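You operate a simulated robot arm through the tools that you are given. There is no shell and no other tool.

You run a simulated robot arm. Do the job below in one go: nothing can be reset, and whatever is moved stays where it is left.

## Task
Start the empty oven at 165 degrees for 60 minutes.
Fine: lock the door before the steam valve is opened; switch on, set both knobs, start one run.

It is judged by the outcome, as a careful person would: the job done as asked, and still so three seconds after it is handed in. It fails if anything else is knocked over, pushed out of place, dropped, spilled or broken.

## Robot
A 7-joint arm with a three-finger gripper, fixed in place. Base frame: the origin is on the floor under the middle of its stand, x ahead of it, y to its left, z up. Lengths are in m, angles in degrees, forces in N, time in s.
It reaches about 1.342 m from its shoulder. Its first joint turns from -166.0 to 166.0 degrees. Payload 2.69 kg.
The TCP is the grasp point between the finger pads, 0.03 m short of the fingertips. In the tool frame z runs along the fingers and y along their closing line. The gripper opens to 0.128 m; its body begins 0.117 m behind the TCP.
Orientation is told as [roll, pitch, yaw] about the base's x, y, z axes, in that order, counted from this pose: with the fingers straight down and closing along the base's y, the tool's x points along the base's -x, its y along +y and its z along -z.

## Interface
- The arm moves only by the tool servo_tool. Its argument "rows" is a list of rows, each a list of 7 numbers: the finger opening in m, from 0 to 0.128, then the shift along the base's x, y, z in m, then the turn, a rotation vector about the base's x, y, z in degrees. In form: [[fingers, x, y, z, rx, ry, rz], ...]. A call has 1 to 20 rows; each row shifts and turns the commanded pose from where the row before left it. A row lasts 0.2 s, in which the tool goes at most 0.05 m and 8.6 degrees; a call with a longer step from one row to the next is refused whole, and so is a gripper value outside its range. A pose out of reach is approached as far as the arm can. The call stops where the force on the tool passes 60 N (or 10 N more than at its start, if that is more) or the arm is blocked; 0.2 s more then pass. The fingers move at their own pace (about 0.127 m/s each) and stop on an object; they squeeze with about 43 N. The grip force told is the motor's: it shows also when the fingers shut on nothing. Time passes only in rows, and 0.2 s behind the last, so rows that do not move let the fingers close. The reply holds the time, the measured pose of the TCP, the force on the tool along the base axes, the opening and the grip force, in the units named above and with some noise, with the torque about the TCP (base axes, N m) and any sound that the robot's microphone picked up.
- Cameras (640 x 400 px; columns grow to the right, rows downward): "scene" is fixed at [0.0433, -0.4979, 1.5354]; the picture's right is [0.49, -0.87, 0.00], its down [-0.40, -0.22, -0.89] and it looks along [0.78, 0.44, -0.46] (base axes); focal length 340 px, centre (320, 200). "wrist" rides on the gripper at [0.058, 0.054, -0.131] in the tool frame; the picture's right is [-0.68, 0.74, 0.00], its down [-0.62, -0.57, -0.55] and it looks along [-0.40, -0.37, 0.84] (tool axes); focal length 234 px, centre (320, 200). There is no depth. A picture from a camera that has moved, and an enlarged one, comes with that camera's place and axes in the base frame and with its lens. The place of the scene camera against the robot may be out by one fixed shift of up to 0.025 m in any direction.
- grab_frame(camera): a new picture of that camera. No time passes.
- move_column(by): moves the trunk up (or, below 0, down) by that many m; the arm rides with it, the base frame stays. It gives what a move gives, with no picture.
- close_up(camera, box): a new picture of the part [left, top, right, bottom] of that camera's present view, enlarged. No time passes.
- job_done(): hands the job in; it is judged then, once.

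Places have to be worked out from the pictures, the camera data and where the tool is seen. Open the gripper and draw the arm clear of the work before you hand the job in, unless the task says otherwise.

The tools are called after "Call:" as a command line: name --pt "numbers of a row" for each row, then --argument value for the rest, lists and objects as JSON in quotes. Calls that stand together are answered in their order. servo_tool: Moves the arm, as the interface text tells. Its arguments: {"type":"object","properties":{"rows":{"type":"array","items":{"type":"array","items":{"type":"number"}}}},"required":["rows"]} The other tools are called the same way: move_column (by) moves the trunk up or down; grab_frame (camera) takes a picture; close_up (camera, box) takes an enlarged picture of a part of a camera's view; job_done () hands the job in.

At the start:

```text
clock: 0.0
ee_pos: [0.569, 0.158, 1.382]
ee_rot: [0.1, -0.1, 0.0]
contact_force: [0.0, -0.2, 0.1]
moment: [0.0, 0.01, 0.03]
gripper_width: 0.1281
gripper_force: 0.2
trunk travel left (down, up): [-0.15, 0.2]
```

scene: 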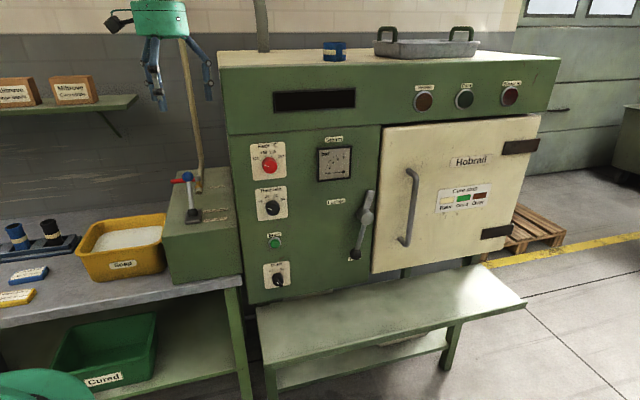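
wrist: 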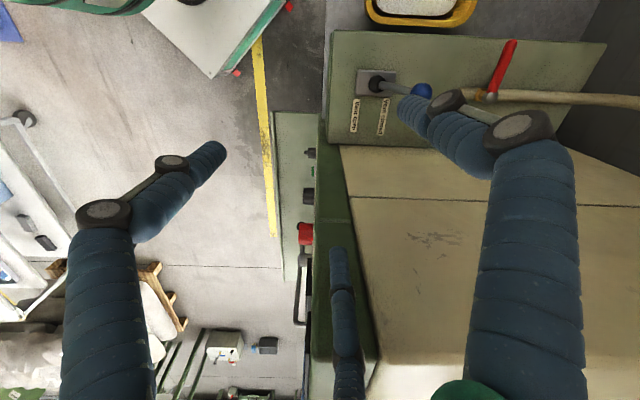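

I'll start by looking closely at the oven's control panel and the steam valve area before I move anything.

Call:
close_up --camera "scene" --box '[230, 130, 390, 300]'

Call:
close_up --camera "scene" --box '[240, 130, 310, 220]'

Call:
close_up --camera "scene" --box '[240, 210, 310, 300]'

Call:
close_up --camera "scene" --box '[310, 130, 400, 270]'

Call:
close_up --camera "scene" --box '[140, 150, 250, 250]'

Call:
close_up --camera "scene" --box '[390, 60, 560, 260]'

```text
2.35 times, centred on (310, 215) of scene
camera zoom: at [0.0433, -0.4979, 1.5354], right [0.49, -0.87, 0.0], down [-0.4, -0.22, -0.89], along [0.78, 0.44, -0.46], focal length 801 px, centre (344, 165)
```

zoom: 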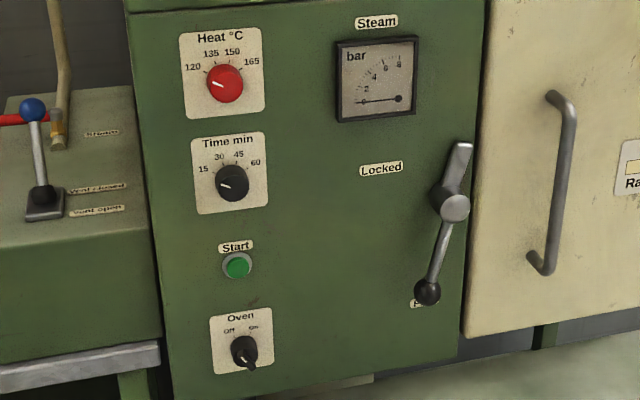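

```text
4.44 times, centred on (275, 175) of scene
camera zoom: at [0.0433, -0.4979, 1.5354], right [0.49, -0.87, 0.0], down [-0.4, -0.22, -0.89], along [0.78, 0.44, -0.46], focal length 1512 px, centre (520, 311)
```

zoom: 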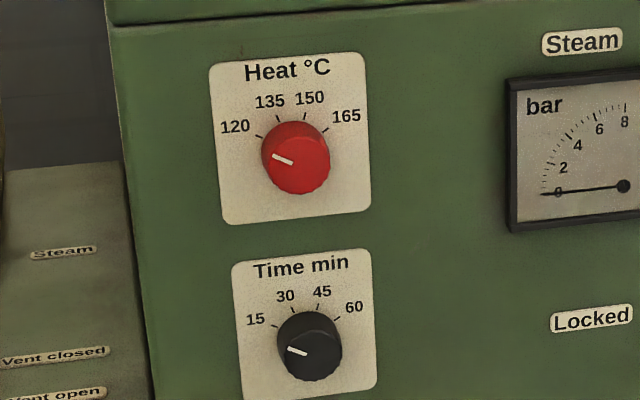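

```text
4.44 times, centred on (275, 255) of scene
camera zoom: at [0.0433, -0.4979, 1.5354], right [0.49, -0.87, 0.0], down [-0.4, -0.22, -0.89], along [0.78, 0.44, -0.46], focal length 1512 px, centre (520, -44)
```

zoom: 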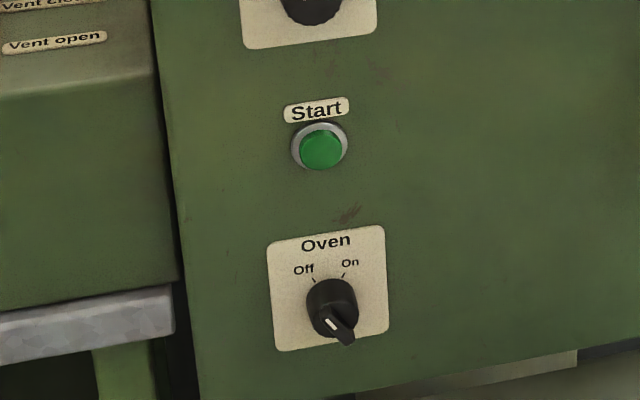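

```text
2.86 times, centred on (355, 200) of scene
camera zoom: at [0.0433, -0.4979, 1.5354], right [0.49, -0.87, 0.0], down [-0.4, -0.22, -0.89], along [0.78, 0.44, -0.46], focal length 972 px, centre (220, 200)
```

zoom: 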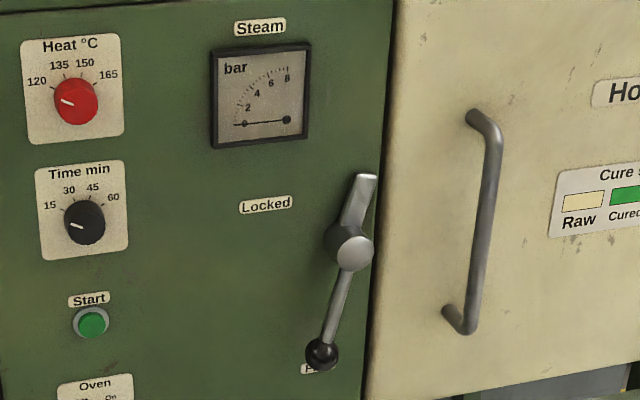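

```text
4.00 times, centred on (195, 200) of scene
camera zoom: at [0.0433, -0.4979, 1.5354], right [0.49, -0.87, 0.0], down [-0.4, -0.22, -0.89], along [0.78, 0.44, -0.46], focal length 1361 px, centre (820, 200)
```

zoom: 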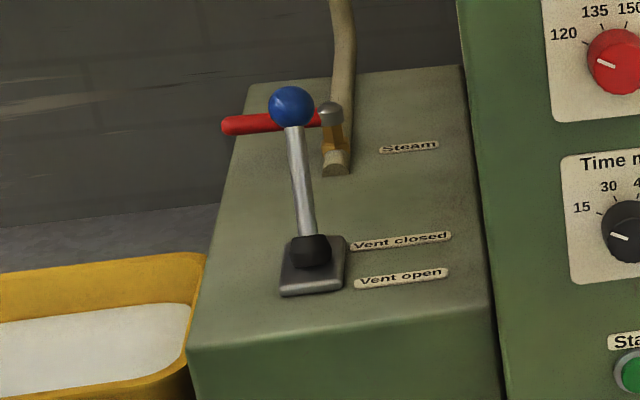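

```text
2.00 times, centred on (475, 160) of scene
camera zoom: at [0.0433, -0.4979, 1.5354], right [0.49, -0.87, 0.0], down [-0.4, -0.22, -0.89], along [0.78, 0.44, -0.46], focal length 680 px, centre (10, 280)
```

zoom: 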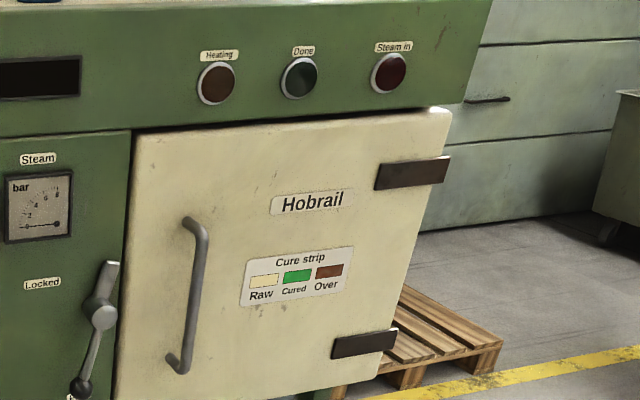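

The panel has Heat and Time knobs, a Start button, the Oven switch and a latch lever. The box on the left carries the vent lever and the red steam valve. I'll enlarge the wrist view to triangulate these parts and work out how the panel is turned.

Call:
close_up --camera "wrist" --box '[240, 100, 400, 400]'

Call:
close_up --camera "wrist" --box '[330, 20, 610, 195]'

Call:
close_up --camera "scene" --box '[0, 190, 200, 400]'

Call:
close_up --camera "scene" --box '[0, 0, 260, 200]'

```text
1.33 times, centred on (320, 250) of wrist
camera zoom: at [0.5107, 0.2126, 1.5133], right [0.68, 0.74, 0.0], down [0.62, -0.57, 0.55], along [0.4, -0.37, -0.84], focal length 312 px, centre (320, 133)
```

zoom: 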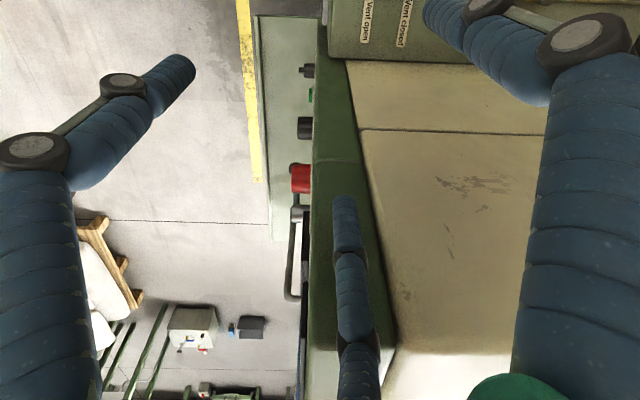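

```text
2.29 times, centred on (470, 108) of wrist
camera zoom: at [0.5107, 0.2126, 1.5133], right [0.68, 0.74, 0.0], down [0.62, -0.57, 0.55], along [0.4, -0.37, -0.84], focal length 535 px, centre (-23, 411)
```

zoom: 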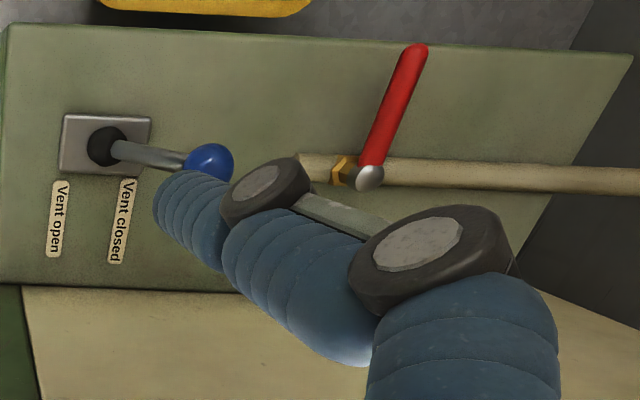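

```text
1.90 times, centred on (100, 295) of scene
camera zoom: at [0.0433, -0.4979, 1.5354], right [0.49, -0.87, 0.0], down [-0.4, -0.22, -0.89], along [0.78, 0.44, -0.46], focal length 648 px, centre (739, 19)
```

zoom: 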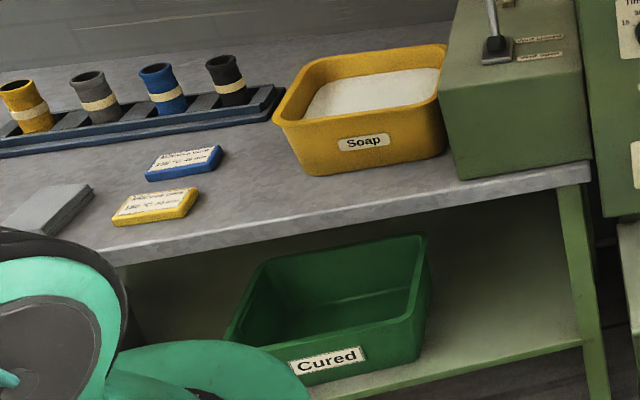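

```text
2.00 times, centred on (130, 100) of scene
camera zoom: at [0.0433, -0.4979, 1.5354], right [0.49, -0.87, 0.0], down [-0.4, -0.22, -0.89], along [0.78, 0.44, -0.46], focal length 680 px, centre (700, 400)
```

zoom: 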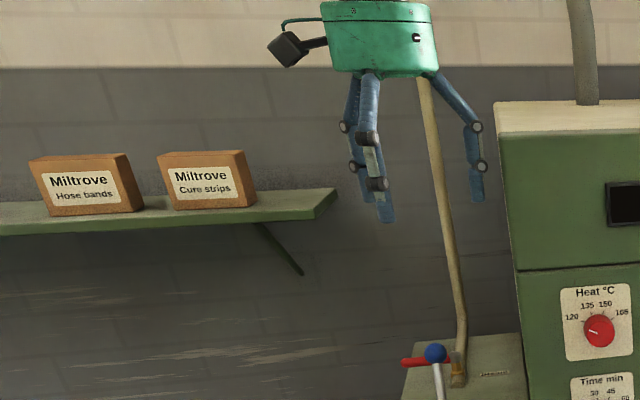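

The vent lever already leans back to "Vent closed". The oven front is yawed about 45 degrees: its inward normal is n≈(0.71, 0.71, 0), its right is r≈(0.71, -0.71, 0), and the panel lies about 0.51 m along n. I'll back off along -n, slide right so I'm in front of the panel, and then turn the fingers toward it.

Call:
servo_tool --pt "0.128 -0.03 -0.03 0 0 0 0" --pt "0.128 -0.03 -0.03 0 0 0 0" --pt "0.128 -0.03 -0.03 0 0 0 0" --pt "0.128 -0.03 -0.03 0 0 0 0" --pt "0.128 -0.03 -0.03 0 0 0 0" --pt "0.128 0.025 -0.025 0 0 0 0" --pt "0.128 0.025 -0.025 0 0 0 0" --pt "0.128 0.025 -0.025 0 0 0 0" --pt "0.128 0.025 -0.025 0 0 0 0" --pt "0.128 0.025 -0.025 0 0 0 0"

```text
clock: 2.2
ee_pos: [0.5441, -0.1183, 1.3819]
ee_rot: [0.0, 0.0, -0.1]
contact_force: [0.7, -0.1, -0.4]
moment: [0.0, 0.03, 0.01]
gripper_width: 0.1281
gripper_force: 0.0
trunk travel left (down, up): [-0.15, 0.2]
```

The arm tracks well and I'm in front of the panel. Next I rotate the tool 90 degrees about r, so the fingers point at the panel.

Call:
servo_tool --pt "0.128 0 0 0 5.785 -5.785 0" --pt "0.128 0 0 0 5.785 -5.785 0" --pt "0.128 0 0 0 5.785 -5.785 0" --pt "0.128 0 0 0 5.785 -5.785 0" --pt "0.128 0 0 0 5.785 -5.785 0" --pt "0.128 0 0 0 5.785 -5.785 0" --pt "0.128 0 0 0 5.785 -5.785 0" --pt "0.128 0 0 0 5.785 -5.785 0" --pt "0.128 0 0 0 5.785 -5.785 0" --pt "0.128 0 0 0 5.785 -5.785 0" --pt "0.128 0 0 0 5.785 -5.785 0"

Call:
grab_frame --camera "wrist"

Call:
grab_frame --camera "scene"

```text
clock: 4.6
ee_pos: [0.5439, -0.1169, 1.3832]
ee_rot: [90.2, -45.1, -45.1]
contact_force: [-0.4, -0.4, 1.2]
moment: [0.01, 0.03, -0.02]
gripper_width: 0.1278
gripper_force: 0.1
trunk travel left (down, up): [-0.15, 0.2]
```

```text
taken
camera wrist: at [0.3955, -0.153, 1.3789], right [-0.03, 0.03, 1.0], down [0.2, -0.98, 0.04], along [0.98, 0.2, 0.03], focal length 234 px, centre (320, 200)
```

wrist: 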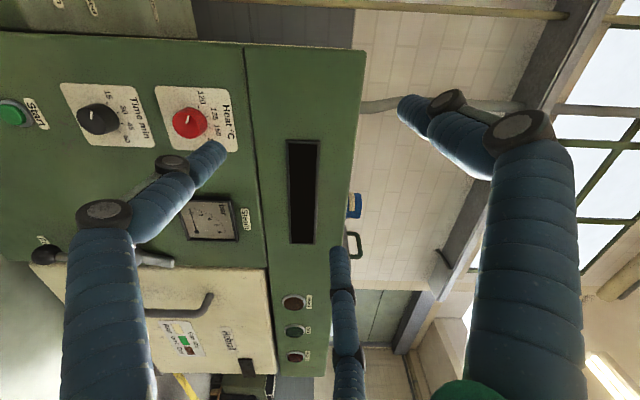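

```text
taken
```

scene: 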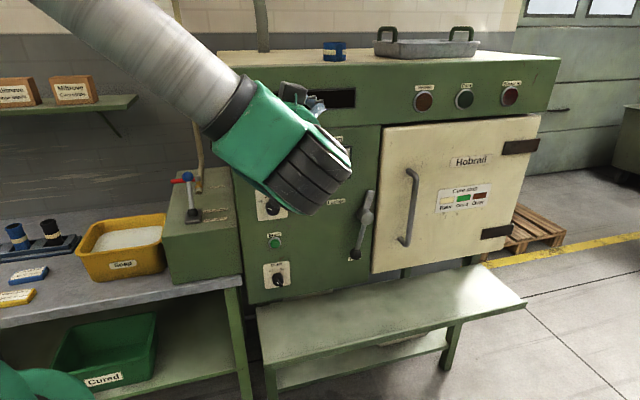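

The tool now points at the panel. I'll enlarge the wrist view to measure the controls from this viewpoint.

Call:
close_up --camera "wrist" --box '[0, 60, 260, 280]'

Call:
close_up --camera "wrist" --box '[60, 70, 250, 170]'

```text
1.82 times, centred on (130, 170) of wrist
camera zoom: at [0.3955, -0.153, 1.3789], right [-0.03, 0.03, 1.0], down [0.2, -0.98, 0.04], along [0.98, 0.2, 0.03], focal length 426 px, centre (666, 254)
```

zoom: 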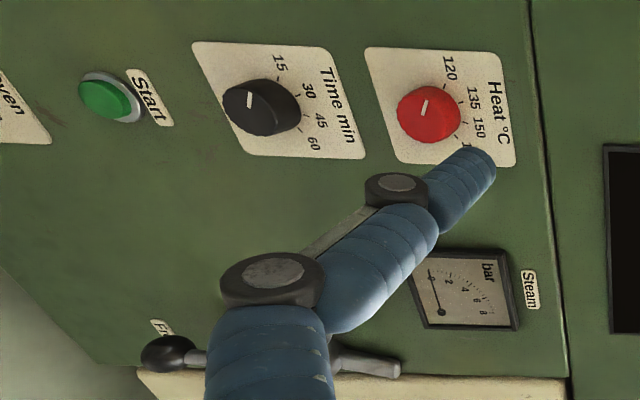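

```text
3.37 times, centred on (155, 120) of wrist
camera zoom: at [0.3955, -0.153, 1.3789], right [-0.03, 0.03, 1.0], down [0.2, -0.98, 0.04], along [0.98, 0.2, 0.03], focal length 789 px, centre (876, 470)
```

zoom: 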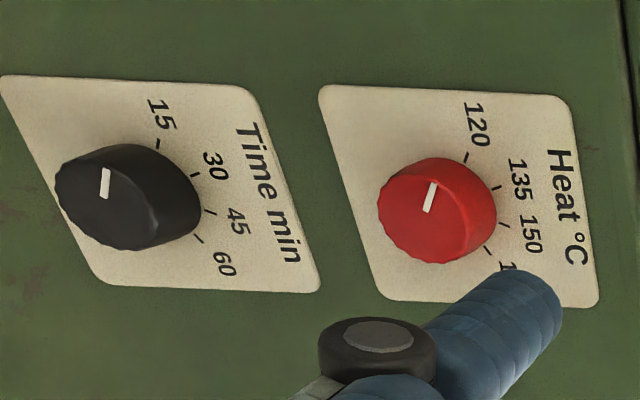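

Triangulated in panel coordinates (s along r, d along n, z): Heat knob s=0.476, z=1.219; Time z=1.096; Start z≈0.97; Oven switch z≈0.857; latch ball s=0.708, d=0.457, z=0.924. I'll close the fingers here in free space to see how they come together.

Call:
servo_tool --pt "0.04 0 0 0 0 0 0" --pt "0.04 0 0 0 0 0 0" --pt "0.04 0 0 0 0 0 0" --pt "0.04 0 0 0 0 0 0"

Call:
grab_frame --camera "wrist"

Call:
servo_tool --pt "0.0 0 0 0 0 0 0" --pt "0.0 0 0 0 0 0 0" --pt "0.0 0 0 0 0 0 0" --pt "0.0 0 0 0 0 0 0"

Call:
grab_frame --camera "wrist"

```text
clock: 5.6
ee_pos: [0.5445, -0.1173, 1.3835]
ee_rot: [90.1, -45.0, -45.2]
contact_force: [-0.3, -0.1, -0.3]
moment: [0.02, -0.04, -0.01]
gripper_width: 0.04
gripper_force: 0.1
trunk travel left (down, up): [-0.15, 0.2]
```

```text
taken
camera wrist: at [0.3955, -0.1528, 1.3789], right [-0.03, 0.03, 1.0], down [0.2, -0.98, 0.03], along [0.98, 0.2, 0.02], focal length 234 px, centre (320, 200)
```

wrist: 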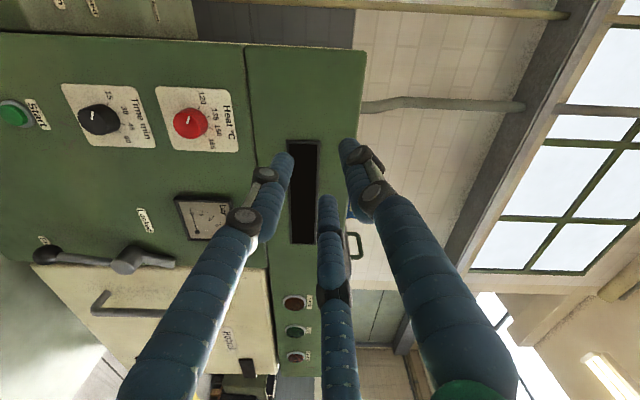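

```text
clock: 6.6
ee_pos: [0.5451, -0.117, 1.383]
ee_rot: [90.0, -45.0, -45.1]
contact_force: [0.1, -0.8, -0.1]
moment: [-0.02, -0.04, 0.03]
gripper_width: 0.0022
gripper_force: 31.7
trunk travel left (down, up): [-0.15, 0.2]
```

```text
taken
camera wrist: at [0.3955, -0.1528, 1.3789], right [-0.03, 0.03, 1.0], down [0.2, -0.98, 0.03], along [0.98, 0.2, 0.02], focal length 234 px, centre (320, 200)
```

wrist: 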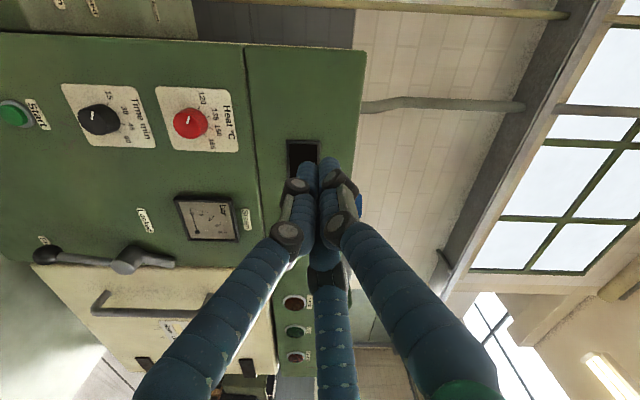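

The fingers close radially like a chuck, which suits the knobs. Now a clear close-up of the latch area from this view.

Call:
close_up --camera "wrist" --box '[20, 190, 250, 350]'

Call:
close_up --camera "wrist" --box '[50, 70, 250, 170]'

```text
2.50 times, centred on (135, 270) of wrist
camera zoom: at [0.3955, -0.1528, 1.3789], right [-0.03, 0.03, 1.0], down [0.2, -0.98, 0.03], along [0.98, 0.2, 0.02], focal length 585 px, centre (782, 25)
```

zoom: 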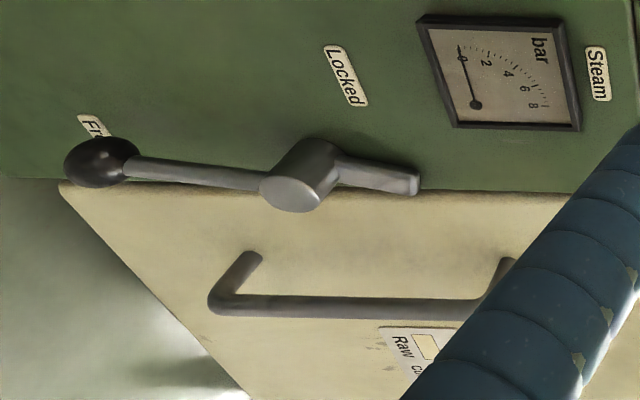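

```text
3.20 times, centred on (150, 120) of wrist
camera zoom: at [0.3955, -0.1528, 1.3789], right [-0.03, 0.03, 1.0], down [0.2, -0.98, 0.03], along [0.98, 0.2, 0.02], focal length 749 px, centre (864, 456)
```

zoom: 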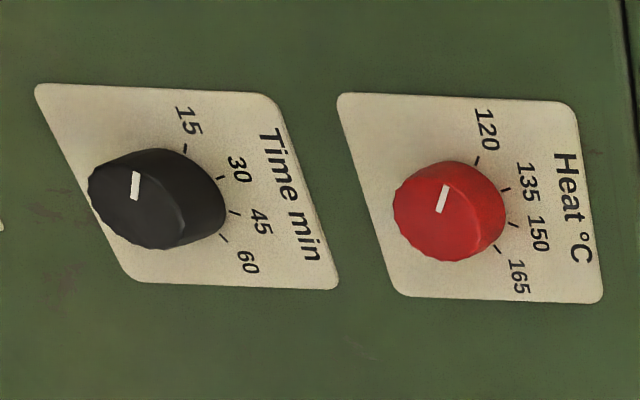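

Comparing the two wrist views puts the panel face nearer d≈0.512 and the knob fronts at d≈0.485, so the scene camera is shifted by about 1 cm. I'll move lower and to the right for a second wrist view of the latch, to get a better baseline.

Call:
servo_tool --pt "0.03 0.0084 -0.013 -0.0383 0 0 0" --pt "0.03 0.0084 -0.013 -0.0383 0 0 0" --pt "0.03 0.0084 -0.013 -0.0383 0 0 0" --pt "0.03 0.0084 -0.013 -0.0383 0 0 0" --pt "0.03 0.0084 -0.013 -0.0383 0 0 0" --pt "0.03 0.0084 -0.013 -0.0383 0 0 0" --pt "0.03 0.0084 -0.013 -0.0383 0 0 0" --pt "0.03 0.0084 -0.013 -0.0383 0 0 0" --pt "0.03 0.0084 -0.013 -0.0383 0 0 0" --pt "0.03 0.0084 -0.013 -0.0383 0 0 0"

Call:
grab_frame --camera "wrist"

Call:
grab_frame --camera "scene"

```text
clock: 8.8
ee_pos: [0.6278, -0.2483, 0.9993]
ee_rot: [90.1, -45.0, -45.1]
contact_force: [0.5, -0.5, 0.7]
moment: [-0.01, 0.01, -0.02]
gripper_width: 0.0299
gripper_force: 0.1
trunk travel left (down, up): [-0.15, 0.2]
```

```text
taken
camera wrist: at [0.4789, -0.2837, 0.9959], right [-0.03, 0.03, 1.0], down [0.2, -0.98, 0.04], along [0.98, 0.2, 0.03], focal length 234 px, centre (320, 200)
```

wrist: 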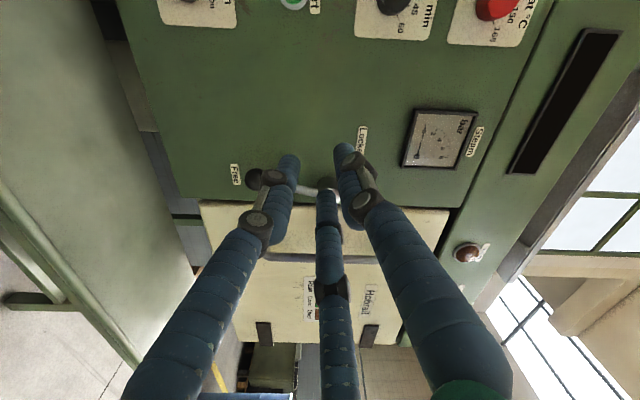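

```text
taken
```

scene: 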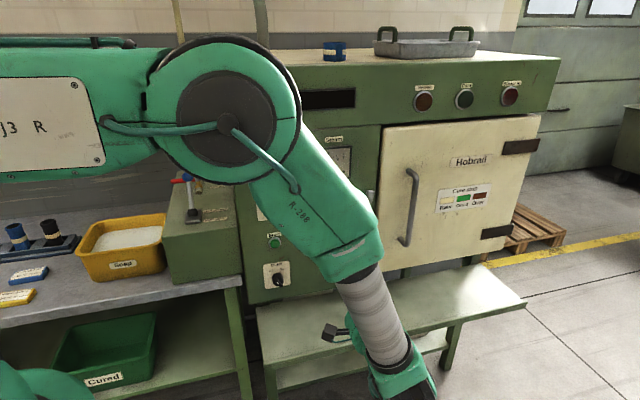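

The latch is partly behind the fingers, so I'll enlarge this view to measure the ball, hub and "Free" label.

Call:
close_up --camera "wrist" --box '[200, 110, 480, 285]'

```text
2.29 times, centred on (340, 198) of wrist
camera zoom: at [0.4789, -0.2837, 0.9959], right [-0.03, 0.03, 1.0], down [0.2, -0.98, 0.04], along [0.98, 0.2, 0.03], focal length 535 px, centre (274, 206)
```

zoom: 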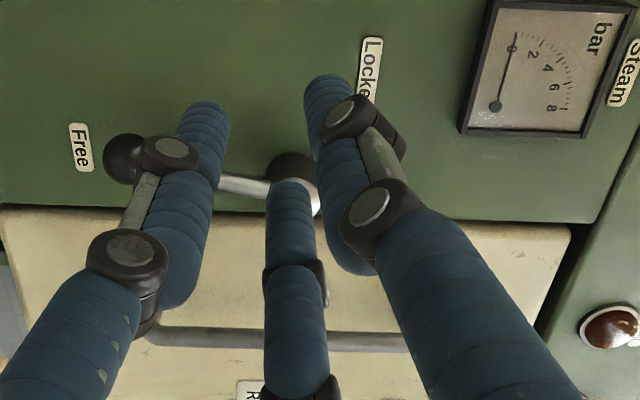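

The two wrist views agree: latch ball at s=0.725, d=0.472, z=0.899, hub at about (0.755, 1.021), lever length about 0.126. I'll open the fingers part way and move to a spot just in front of the ball.

Call:
servo_tool --pt "0.075 0.035 -0.0025 -0.025 0 0 0" --pt "0.075 0.035 -0.0025 -0.025 0 0 0" --pt "0.075 0.035 -0.0025 -0.025 0 0 0" --pt "0.075 0.035 -0.0025 -0.025 0 0 0"

Call:
grab_frame --camera "wrist"

```text
clock: 9.8
ee_pos: [0.7687, -0.2569, 0.8991]
ee_rot: [90.1, -45.0, -45.1]
contact_force: [-0.2, 0.2, -0.3]
moment: [-0.03, 0.06, -0.02]
gripper_width: 0.0745
gripper_force: 0.0
trunk travel left (down, up): [-0.15, 0.2]
```

```text
taken
camera wrist: at [0.6195, -0.2933, 0.8956], right [-0.03, 0.03, 1.0], down [0.2, -0.98, 0.03], along [0.98, 0.2, 0.02], focal length 234 px, centre (320, 200)
```

wrist: 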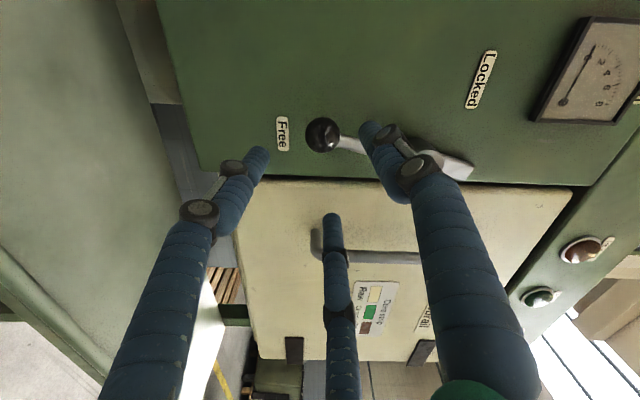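

The ball in this view projects to s=0.7235, z=0.901, so the TCP at (0.725, 0.899) is centred on it. I advance 0.093 along n so the three fingers cage the ball, and then narrow the cage.

Call:
servo_tool --pt "0.075 0.0165 0.0165 0 0 0 0" --pt "0.075 0.0165 0.0165 0 0 0 0" --pt "0.075 0.0165 0.0165 0 0 0 0" --pt "0.075 0.0165 0.0165 0 0 0 0" --pt "0.05 0 0 0 0 0 0" --pt "0.045 0 0 0 0 0 0"

Call:
grab_frame --camera "wrist"

Call:
grab_frame --camera "scene"

```text
clock: 11.2
ee_pos: [0.8336, -0.191, 0.9004]
ee_rot: [90.0, -45.0, -45.1]
contact_force: [-1.3, 0.0, 0.5]
moment: [0.01, 0.02, 0.01]
gripper_width: 0.045
gripper_force: 0.0
trunk travel left (down, up): [-0.15, 0.2]
```

```text
taken
camera wrist: at [0.6848, -0.2265, 0.8962], right [-0.03, 0.03, 1.0], down [0.2, -0.98, 0.03], along [0.98, 0.2, 0.02], focal length 234 px, centre (320, 200)
```

wrist: 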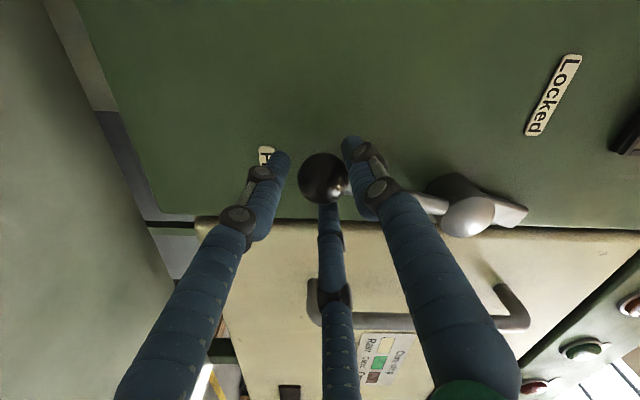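

```text
taken
```

scene: 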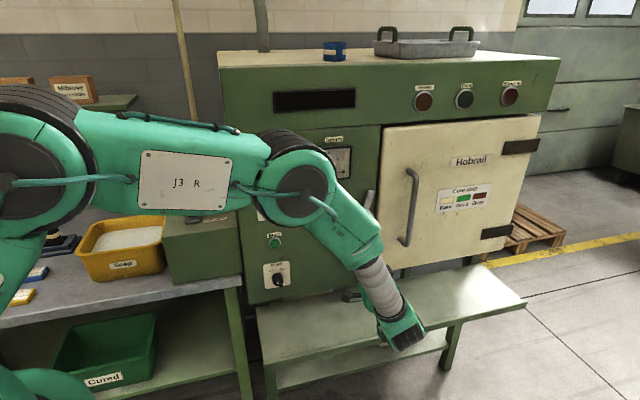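

The ball sits inside the finger cage, with the rod passing between two fingers. I'll swing the lever clockwise along its arc, turning the hand with it, and do half the arc first.

Call:
servo_tool --pt "0.045 -0.0118 0.0118 0.0055 5.657 5.657 0" --pt "0.045 -0.0112 0.0112 0.0077 5.657 5.657 0" --pt "0.045 -0.0103 0.0103 0.0098 5.657 5.657 0" --pt "0.045 -0.0092 0.0092 0.0118 5.657 5.657 0" --pt "0.045 -0.008 0.008 0.0134 5.657 5.657 0"

Call:
grab_frame --camera "wrist"

```text
clock: 12.4
ee_pos: [0.7819, -0.1406, 0.9482]
ee_rot: [90.1, -4.9, -45.0]
contact_force: [-0.4, -1.0, -0.6]
moment: [0.0, -0.03, -0.02]
gripper_width: 0.0453
gripper_force: 0.1
trunk travel left (down, up): [-0.15, 0.2]
```

```text
taken
camera wrist: at [0.6452, -0.1875, 0.9966], right [0.43, -0.43, 0.79], down [0.08, -0.86, -0.51], along [0.9, 0.28, -0.33], focal length 234 px, centre (320, 200)
```

wrist: 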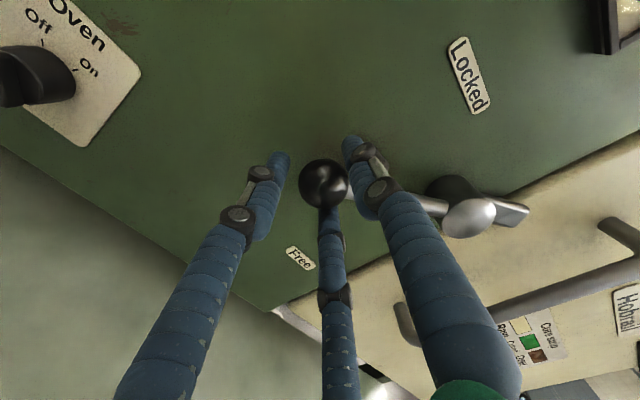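

The lever is following with almost no force. I continue the arc toward horizontal.

Call:
servo_tool --pt "0.045 -0.0066 0.0066 0.0149 5.657 5.657 0" --pt "0.045 -0.0051 0.0051 0.0161 5.657 5.657 0" --pt "0.045 -0.0034 0.0034 0.0169 5.657 5.657 0" --pt "0.045 -0.0018 0.0018 0.0174 5.657 5.657 0"

Call:
grab_frame --camera "wrist"

Call:
grab_frame --camera "scene"

```text
clock: 13.4
ee_pos: [0.7665, -0.1233, 1.0141]
ee_rot: [90.1, 27.2, -45.0]
contact_force: [-0.1, 0.3, 4.1]
moment: [0.05, -0.09, -0.02]
gripper_width: 0.0477
gripper_force: 1.7
trunk travel left (down, up): [-0.15, 0.2]
```

```text
taken
camera wrist: at [0.6542, -0.1951, 1.0885], right [0.66, -0.66, 0.35], down [-0.18, -0.59, -0.78], along [0.73, 0.46, -0.51], focal length 234 px, centre (320, 200)
```

wrist: 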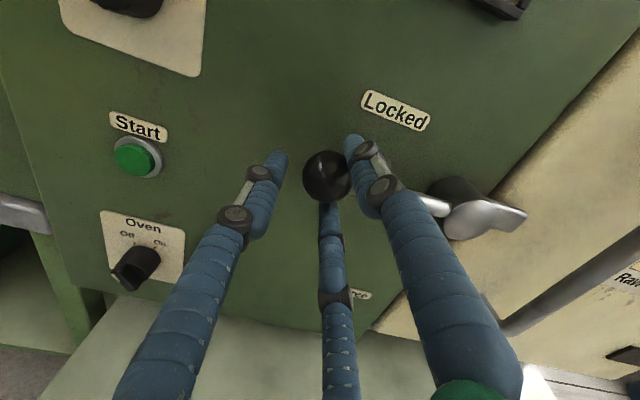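

```text
taken
```

scene: 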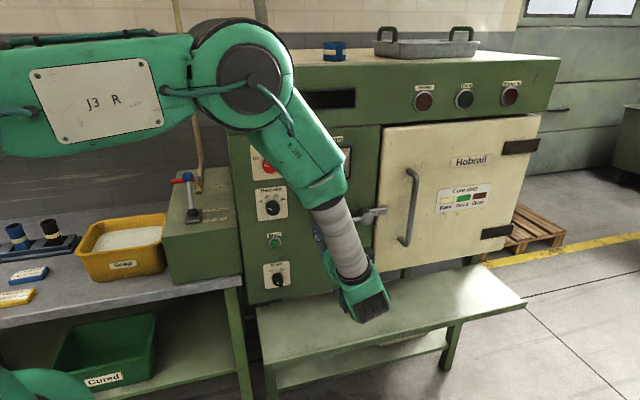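

The tongue now lies horizontally over the door edge and there's a first sign of resistance. I push a little further to make sure the lever is against its end stop.

Call:
servo_tool --pt "0.045 0.0 0.0 0.006 2.0 2.0 0" --pt "0.045 0.0 0.0 0.006 2.0 2.0 0" --pt "0.045 0.0 0.0 0.0 0 0 0"

Call:
grab_frame --camera "wrist"

Call:
close_up --camera "scene" --box '[310, 150, 430, 270]'

```text
clock: 14.2
ee_pos: [0.7661, -0.1221, 1.0256]
ee_rot: [89.9, 32.8, -45.1]
contact_force: [-0.1, -0.1, -5.7]
moment: [0.0, 0.16, -0.02]
gripper_width: 0.049
gripper_force: 2.8
trunk travel left (down, up): [-0.15, 0.2]
```

```text
taken
camera wrist: at [0.6593, -0.2004, 1.1015], right [0.68, -0.68, 0.25], down [-0.24, -0.54, -0.81], along [0.69, 0.49, -0.53], focal length 234 px, centre (320, 200)
```

wrist: 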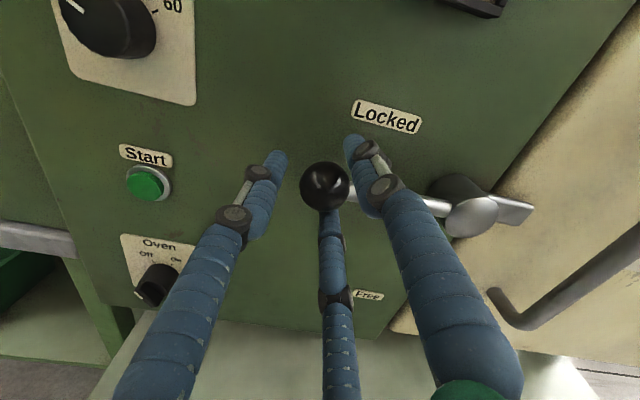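

```text
3.33 times, centred on (370, 210) of scene
camera zoom: at [0.0433, -0.4979, 1.5354], right [0.49, -0.87, 0.0], down [-0.4, -0.22, -0.89], along [0.78, 0.44, -0.46], focal length 1134 px, centre (153, 167)
```

zoom: 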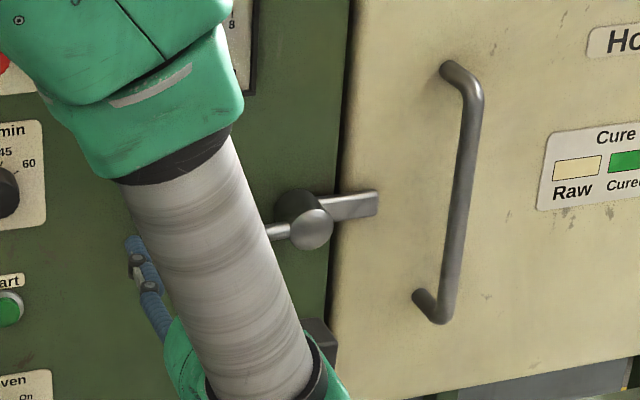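

The tongue is horizontal and the force is -5.7 N. I nudge upward once more to see whether this is a hard stop or just friction.

Call:
servo_tool --pt "0.045 0.0 0.0 0.005 0 0 0" --pt "0.045 0.0 0.0 0.005 0 0 0" --pt "0.045 0.0 0.0 0.0 0 0 0"

Call:
grab_frame --camera "wrist"

Call:
close_up --camera "scene" --box '[310, 150, 430, 270]'

```text
clock: 15.0
ee_pos: [0.7673, -0.1229, 1.0333]
ee_rot: [89.9, 32.8, -45.2]
contact_force: [3.3, -4.2, -24.8]
moment: [-0.19, 0.39, -0.09]
gripper_width: 0.0615
gripper_force: 12.7
trunk travel left (down, up): [-0.15, 0.2]
```

```text
taken
camera wrist: at [0.6605, -0.201, 1.1104], right [0.68, -0.69, 0.25], down [-0.24, -0.54, -0.81], along [0.69, 0.49, -0.53], focal length 234 px, centre (320, 200)
```

wrist: 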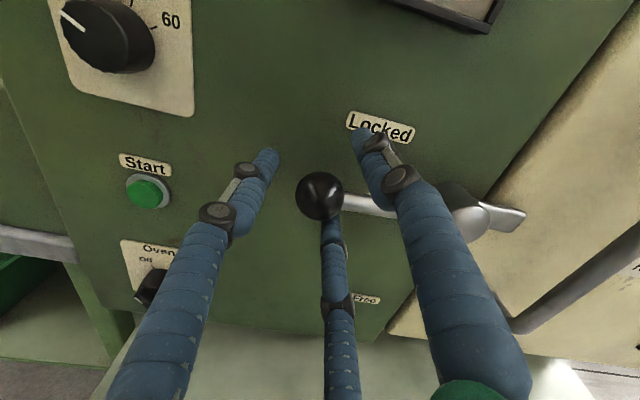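

```text
3.33 times, centred on (370, 210) of scene
camera zoom: at [0.0433, -0.4979, 1.5354], right [0.49, -0.87, 0.0], down [-0.4, -0.22, -0.89], along [0.78, 0.44, -0.46], focal length 1134 px, centre (153, 167)
```

zoom: 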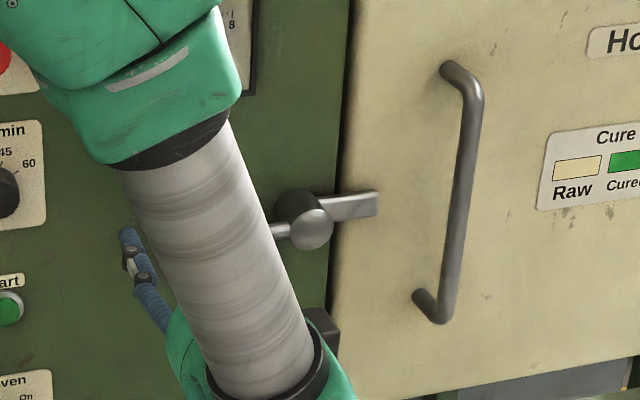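

The force rose to 25 N with no further lever motion, so the latch is at its hard stop and locked. I open the fingers, ease down to relieve the load, and back straight out.

Call:
servo_tool --pt "0.08 0 0 0 0 0 0" --pt "0.08 0 0 -0.006 0 0 0" --pt "0.08 0 0 -0.004 0 0 0" --pt "0.08 -0.02 -0.02 0 0 0 0" --pt "0.08 -0.02 -0.02 0 0 0 0" --pt "0.08 -0.02 -0.02 0 0 0 0" --pt "0.08 -0.02 -0.02 0 0 0 0" --pt "0.08 -0.02 -0.02 0 0 0 0" --pt "0.08 -0.02 -0.02 0 0 0 0"

Call:
grab_frame --camera "wrist"

Call:
close_up --camera "scene" --box '[230, 130, 430, 300]'

```text
clock: 17.0
ee_pos: [0.6463, -0.2436, 1.0228]
ee_rot: [90.0, 32.6, -45.0]
contact_force: [-0.1, -0.3, 0.6]
moment: [0.0, 0.01, -0.02]
gripper_width: 0.0803
gripper_force: 0.0
trunk travel left (down, up): [-0.15, 0.2]
```

```text
taken
camera wrist: at [0.5395, -0.3216, 1.1001], right [0.68, -0.68, 0.25], down [-0.24, -0.54, -0.81], along [0.69, 0.49, -0.53], focal length 234 px, centre (320, 200)
```

wrist: 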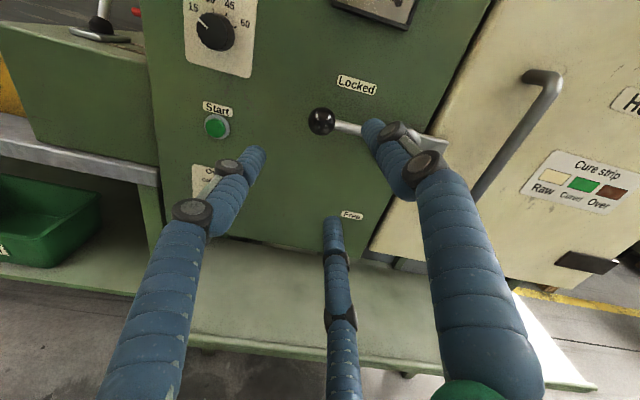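

```text
2.35 times, centred on (330, 215) of scene
camera zoom: at [0.0433, -0.4979, 1.5354], right [0.49, -0.87, 0.0], down [-0.4, -0.22, -0.89], along [0.78, 0.44, -0.46], focal length 801 px, centre (296, 165)
```

zoom: 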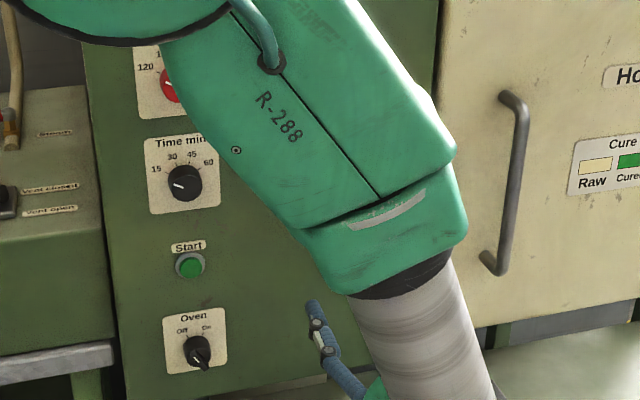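

The latch is locked. Next is the steam valve on the box at the left, with its handle horizontal, pointing left, next to the vertical hose. I raise the arm clear and go left in front of the oven to inspect it.

Call:
servo_tool --pt "0.06 0 0 0.047 0 0 0" --pt "0.06 0 0 0.047 0 0 0" --pt "0.06 0 0 0.047 0 0 0" --pt "0.06 0 0 0.047 0 0 0" --pt "0.06 0 0 0.047 0 0 0" --pt "0.06 0 0 0.047 0 0 0" --pt "0.06 0 0 0.047 0 0 0" --pt "0.06 0 0 0.047 0 0 0" --pt "0.06 -0.022 0.0325 0 0 0 0" --pt "0.06 -0.022 0.0325 0 0 0 0" --pt "0.06 -0.022 0.0325 0 0 0 0" --pt "0.06 -0.022 0.0325 0 0 0 0" --pt "0.06 -0.022 0.0325 0 0 0 0" --pt "0.06 -0.022 0.0325 0 0 0 0" --pt "0.06 -0.022 0.0325 0 0 0 0" --pt "0.06 -0.022 0.0325 0 0 0 0" --pt "0.06 -0.022 0.0325 0 0 0 0" --pt "0.06 -0.022 0.0325 0 0 0 0"

Call:
grab_frame --camera "wrist"

Call:
grab_frame --camera "scene"

```text
clock: 20.8
ee_pos: [0.4286, 0.0831, 1.401]
ee_rot: [89.9, 32.6, -45.0]
contact_force: [-0.2, 0.2, -0.2]
moment: [0.0, -0.01, 0.04]
gripper_width: 0.06
gripper_force: 0.2
trunk travel left (down, up): [-0.15, 0.2]
```

```text
taken
camera wrist: at [0.3218, 0.0052, 1.4782], right [0.68, -0.68, 0.25], down [-0.24, -0.54, -0.81], along [0.69, 0.49, -0.53], focal length 234 px, centre (320, 200)
```

wrist: 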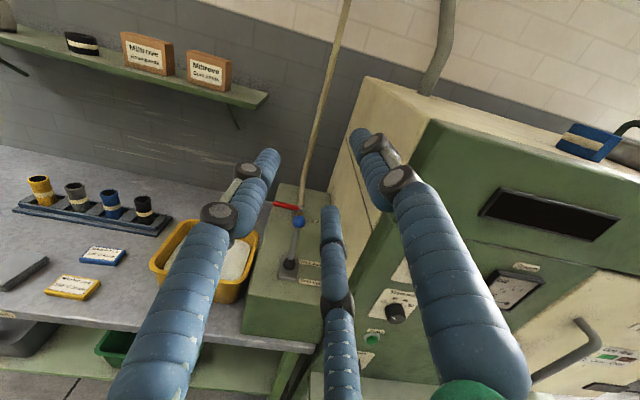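

```text
taken
```

scene: 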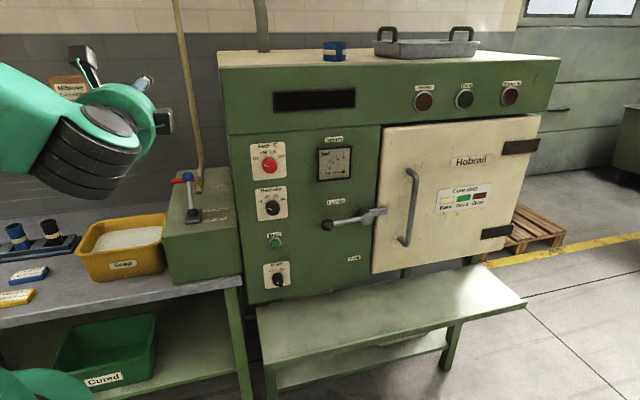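

The scene picture confirms the lever is horizontal at "Locked". Now I zoom in on the valve and vent lever from the wrist camera.

Call:
close_up --camera "wrist" --box '[230, 160, 350, 300]'

Call:
close_up --camera "scene" --box '[150, 150, 250, 240]'

```text
2.86 times, centred on (290, 230) of wrist
camera zoom: at [0.3218, 0.0052, 1.4782], right [0.68, -0.68, 0.25], down [-0.24, -0.54, -0.81], along [0.69, 0.49, -0.53], focal length 669 px, centre (406, 114)
```

zoom: 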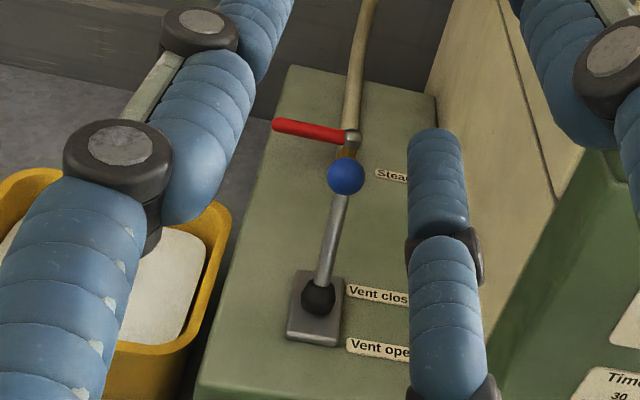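

```text
4.44 times, centred on (200, 195) of scene
camera zoom: at [0.0433, -0.4979, 1.5354], right [0.49, -0.87, 0.0], down [-0.4, -0.22, -0.89], along [0.78, 0.44, -0.46], focal length 1512 px, centre (853, 222)
```

zoom: 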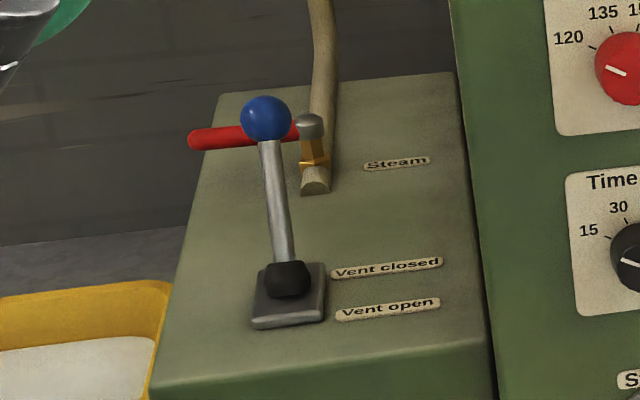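

The pipe runs horizontally along n over the box top and then climbs the wall. So the valve stem is vertical, and the handle swings horizontally: across the pipe is closed, along the pipe is open. I'll turn the tool to point down with its closing line along n, and hover over the box for a view from above.

Call:
servo_tool --pt "0.04 0.0115 0.0204 -0.0033 -5.774 -5.774 0" --pt "0.04 0.0115 0.0204 -0.0033 -5.774 -5.774 0" --pt "0.04 0.0115 0.0204 -0.0033 -5.774 -5.774 0" --pt "0.04 0.0115 0.0204 -0.0033 -5.774 -5.774 0" --pt "0.04 0.0115 0.0204 -0.0033 -5.785 5.785 0" --pt "0.04 0.0115 0.0204 -0.0033 -5.785 5.785 0" --pt "0.04 0.0115 0.0204 -0.0033 -5.785 5.785 0" --pt "0.04 0.0115 0.0204 -0.0033 -5.785 5.785 0" --pt "0.04 0.0115 0.0204 -0.0033 -5.785 5.785 0" --pt "0.04 0.0115 0.0204 -0.0033 -5.785 5.785 0" --pt "0.04 0.0115 0.0204 -0.0033 -5.785 5.785 0" --pt "0.04 0.0115 0.0204 -0.0033 -5.785 5.785 0" --pt "0.04 0.0115 0.0204 -0.0033 -5.785 5.785 0" --pt "0.04 0.0115 0.0204 -0.0033 -5.785 5.785 0" --pt "0.04 0.0115 0.0204 -0.0033 -5.785 5.785 0"

Call:
grab_frame --camera "wrist"

Call:
grab_frame --camera "scene"

```text
clock: 24.0
ee_pos: [0.6014, 0.3879, 1.3511]
ee_rot: [-0.2, -0.2, -45.1]
contact_force: [0.0, 0.5, 0.1]
moment: [0.01, -0.01, -0.02]
gripper_width: 0.04
gripper_force: 0.1
trunk travel left (down, up): [-0.15, 0.2]
```

```text
taken
camera wrist: at [0.5981, 0.469, 1.4815], right [1.0, 0.04, 0.0], down [0.03, -0.83, 0.55], along [0.02, -0.55, -0.83], focal length 234 px, centre (320, 200)
```

wrist: 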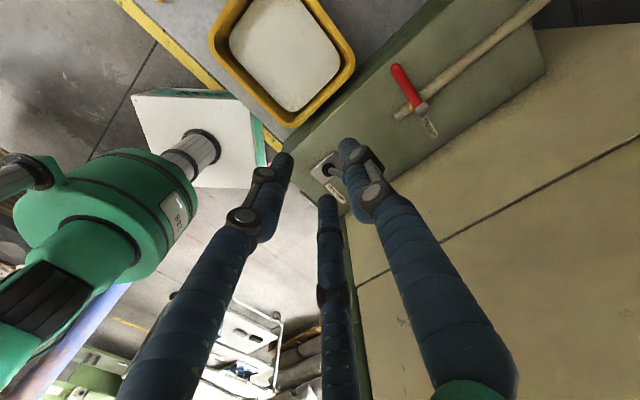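

```text
taken
```

scene: 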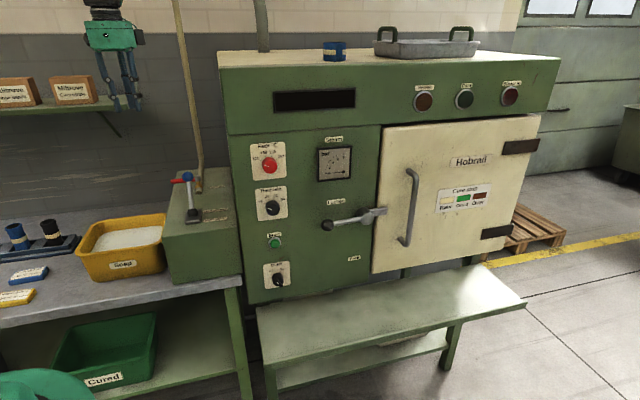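

From above I can see the pipe along n and the red handle across it. I'll zoom in for precise positions.

Call:
close_up --camera "wrist" --box '[300, 40, 480, 220]'

Call:
close_up --camera "wrist" --box '[360, 40, 480, 150]'

```text
2.22 times, centred on (390, 130) of wrist
camera zoom: at [0.5981, 0.469, 1.4815], right [1.0, 0.04, 0.0], down [0.03, -0.83, 0.55], along [0.02, -0.55, -0.83], focal length 520 px, centre (164, 356)
```

zoom: 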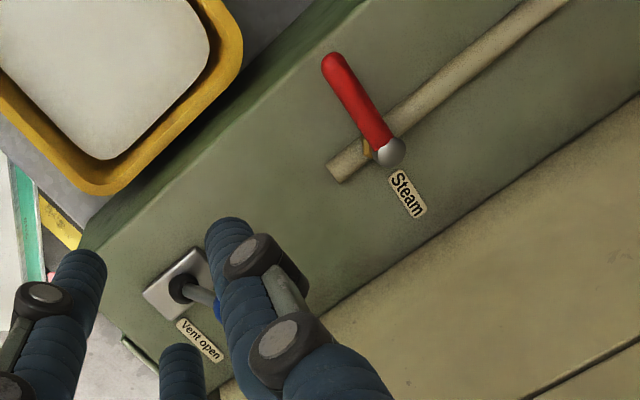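

```text
3.64 times, centred on (420, 95) of wrist
camera zoom: at [0.5981, 0.469, 1.4815], right [1.0, 0.04, 0.0], down [0.03, -0.83, 0.55], along [0.02, -0.55, -0.83], focal length 852 px, centre (-44, 582)
```

zoom: 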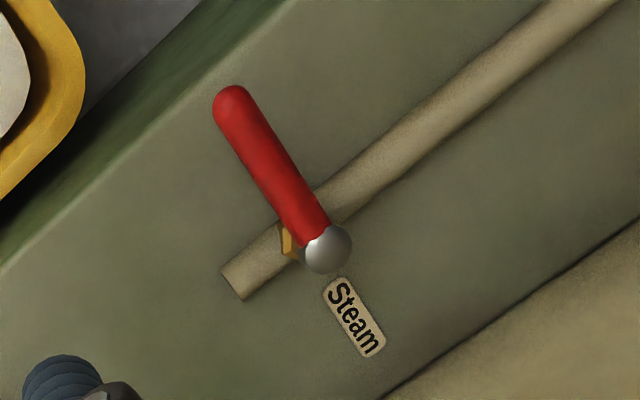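

The cap is at about (0.772, 0.387, 1.069), and the handle runs left about 0.085 m at d≈0.82, z≈1.065, with the box top at z≈1.017. I move above the outer part of the handle (s≈0.21, d≈0.82) and take a look before going down.

Call:
servo_tool --pt "0.07 0.0317 0.0109 0 0 0 0" --pt "0.07 0.0317 0.0109 0 0 0 0" --pt "0.07 0.0317 0.0109 0 0 0 0" --pt "0.07 0.0317 0.0109 0 0 0 0" --pt "0.07 0 0 -0.04 0 0 0" --pt "0.07 0 0 -0.04 0 0 0" --pt "0.07 0 0 -0.04 0 0 0"

Call:
grab_frame --camera "wrist"

Call:
grab_frame --camera "scene"

```text
clock: 25.6
ee_pos: [0.7277, 0.4313, 1.2294]
ee_rot: [-0.1, 0.1, -45.1]
contact_force: [0.3, -0.8, 0.6]
moment: [-0.03, 0.04, 0.01]
gripper_width: 0.0698
gripper_force: 0.1
trunk travel left (down, up): [-0.15, 0.2]
```

```text
taken
camera wrist: at [0.7236, 0.5112, 1.359], right [1.0, 0.04, 0.0], down [0.03, -0.83, 0.55], along [0.02, -0.55, -0.84], focal length 234 px, centre (320, 200)
```

wrist: 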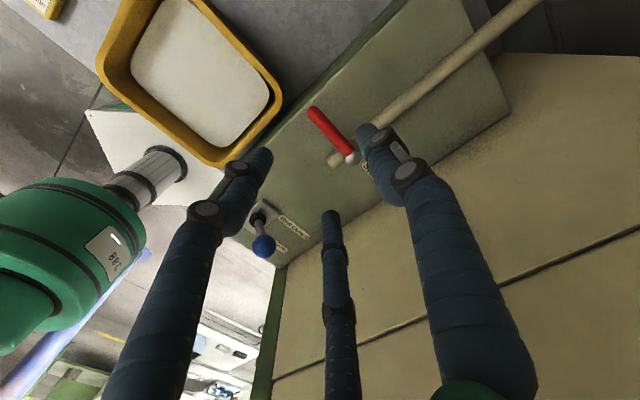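

```text
taken
```

scene: 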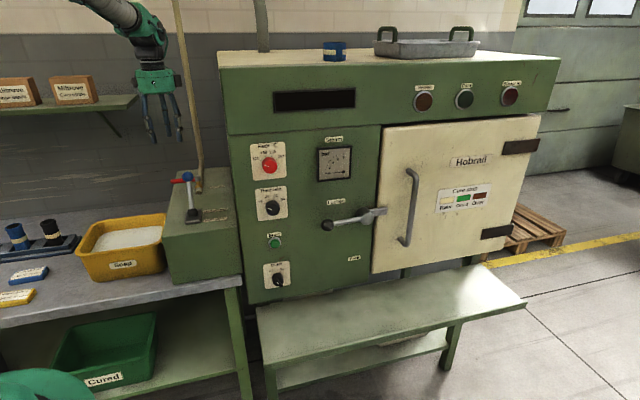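

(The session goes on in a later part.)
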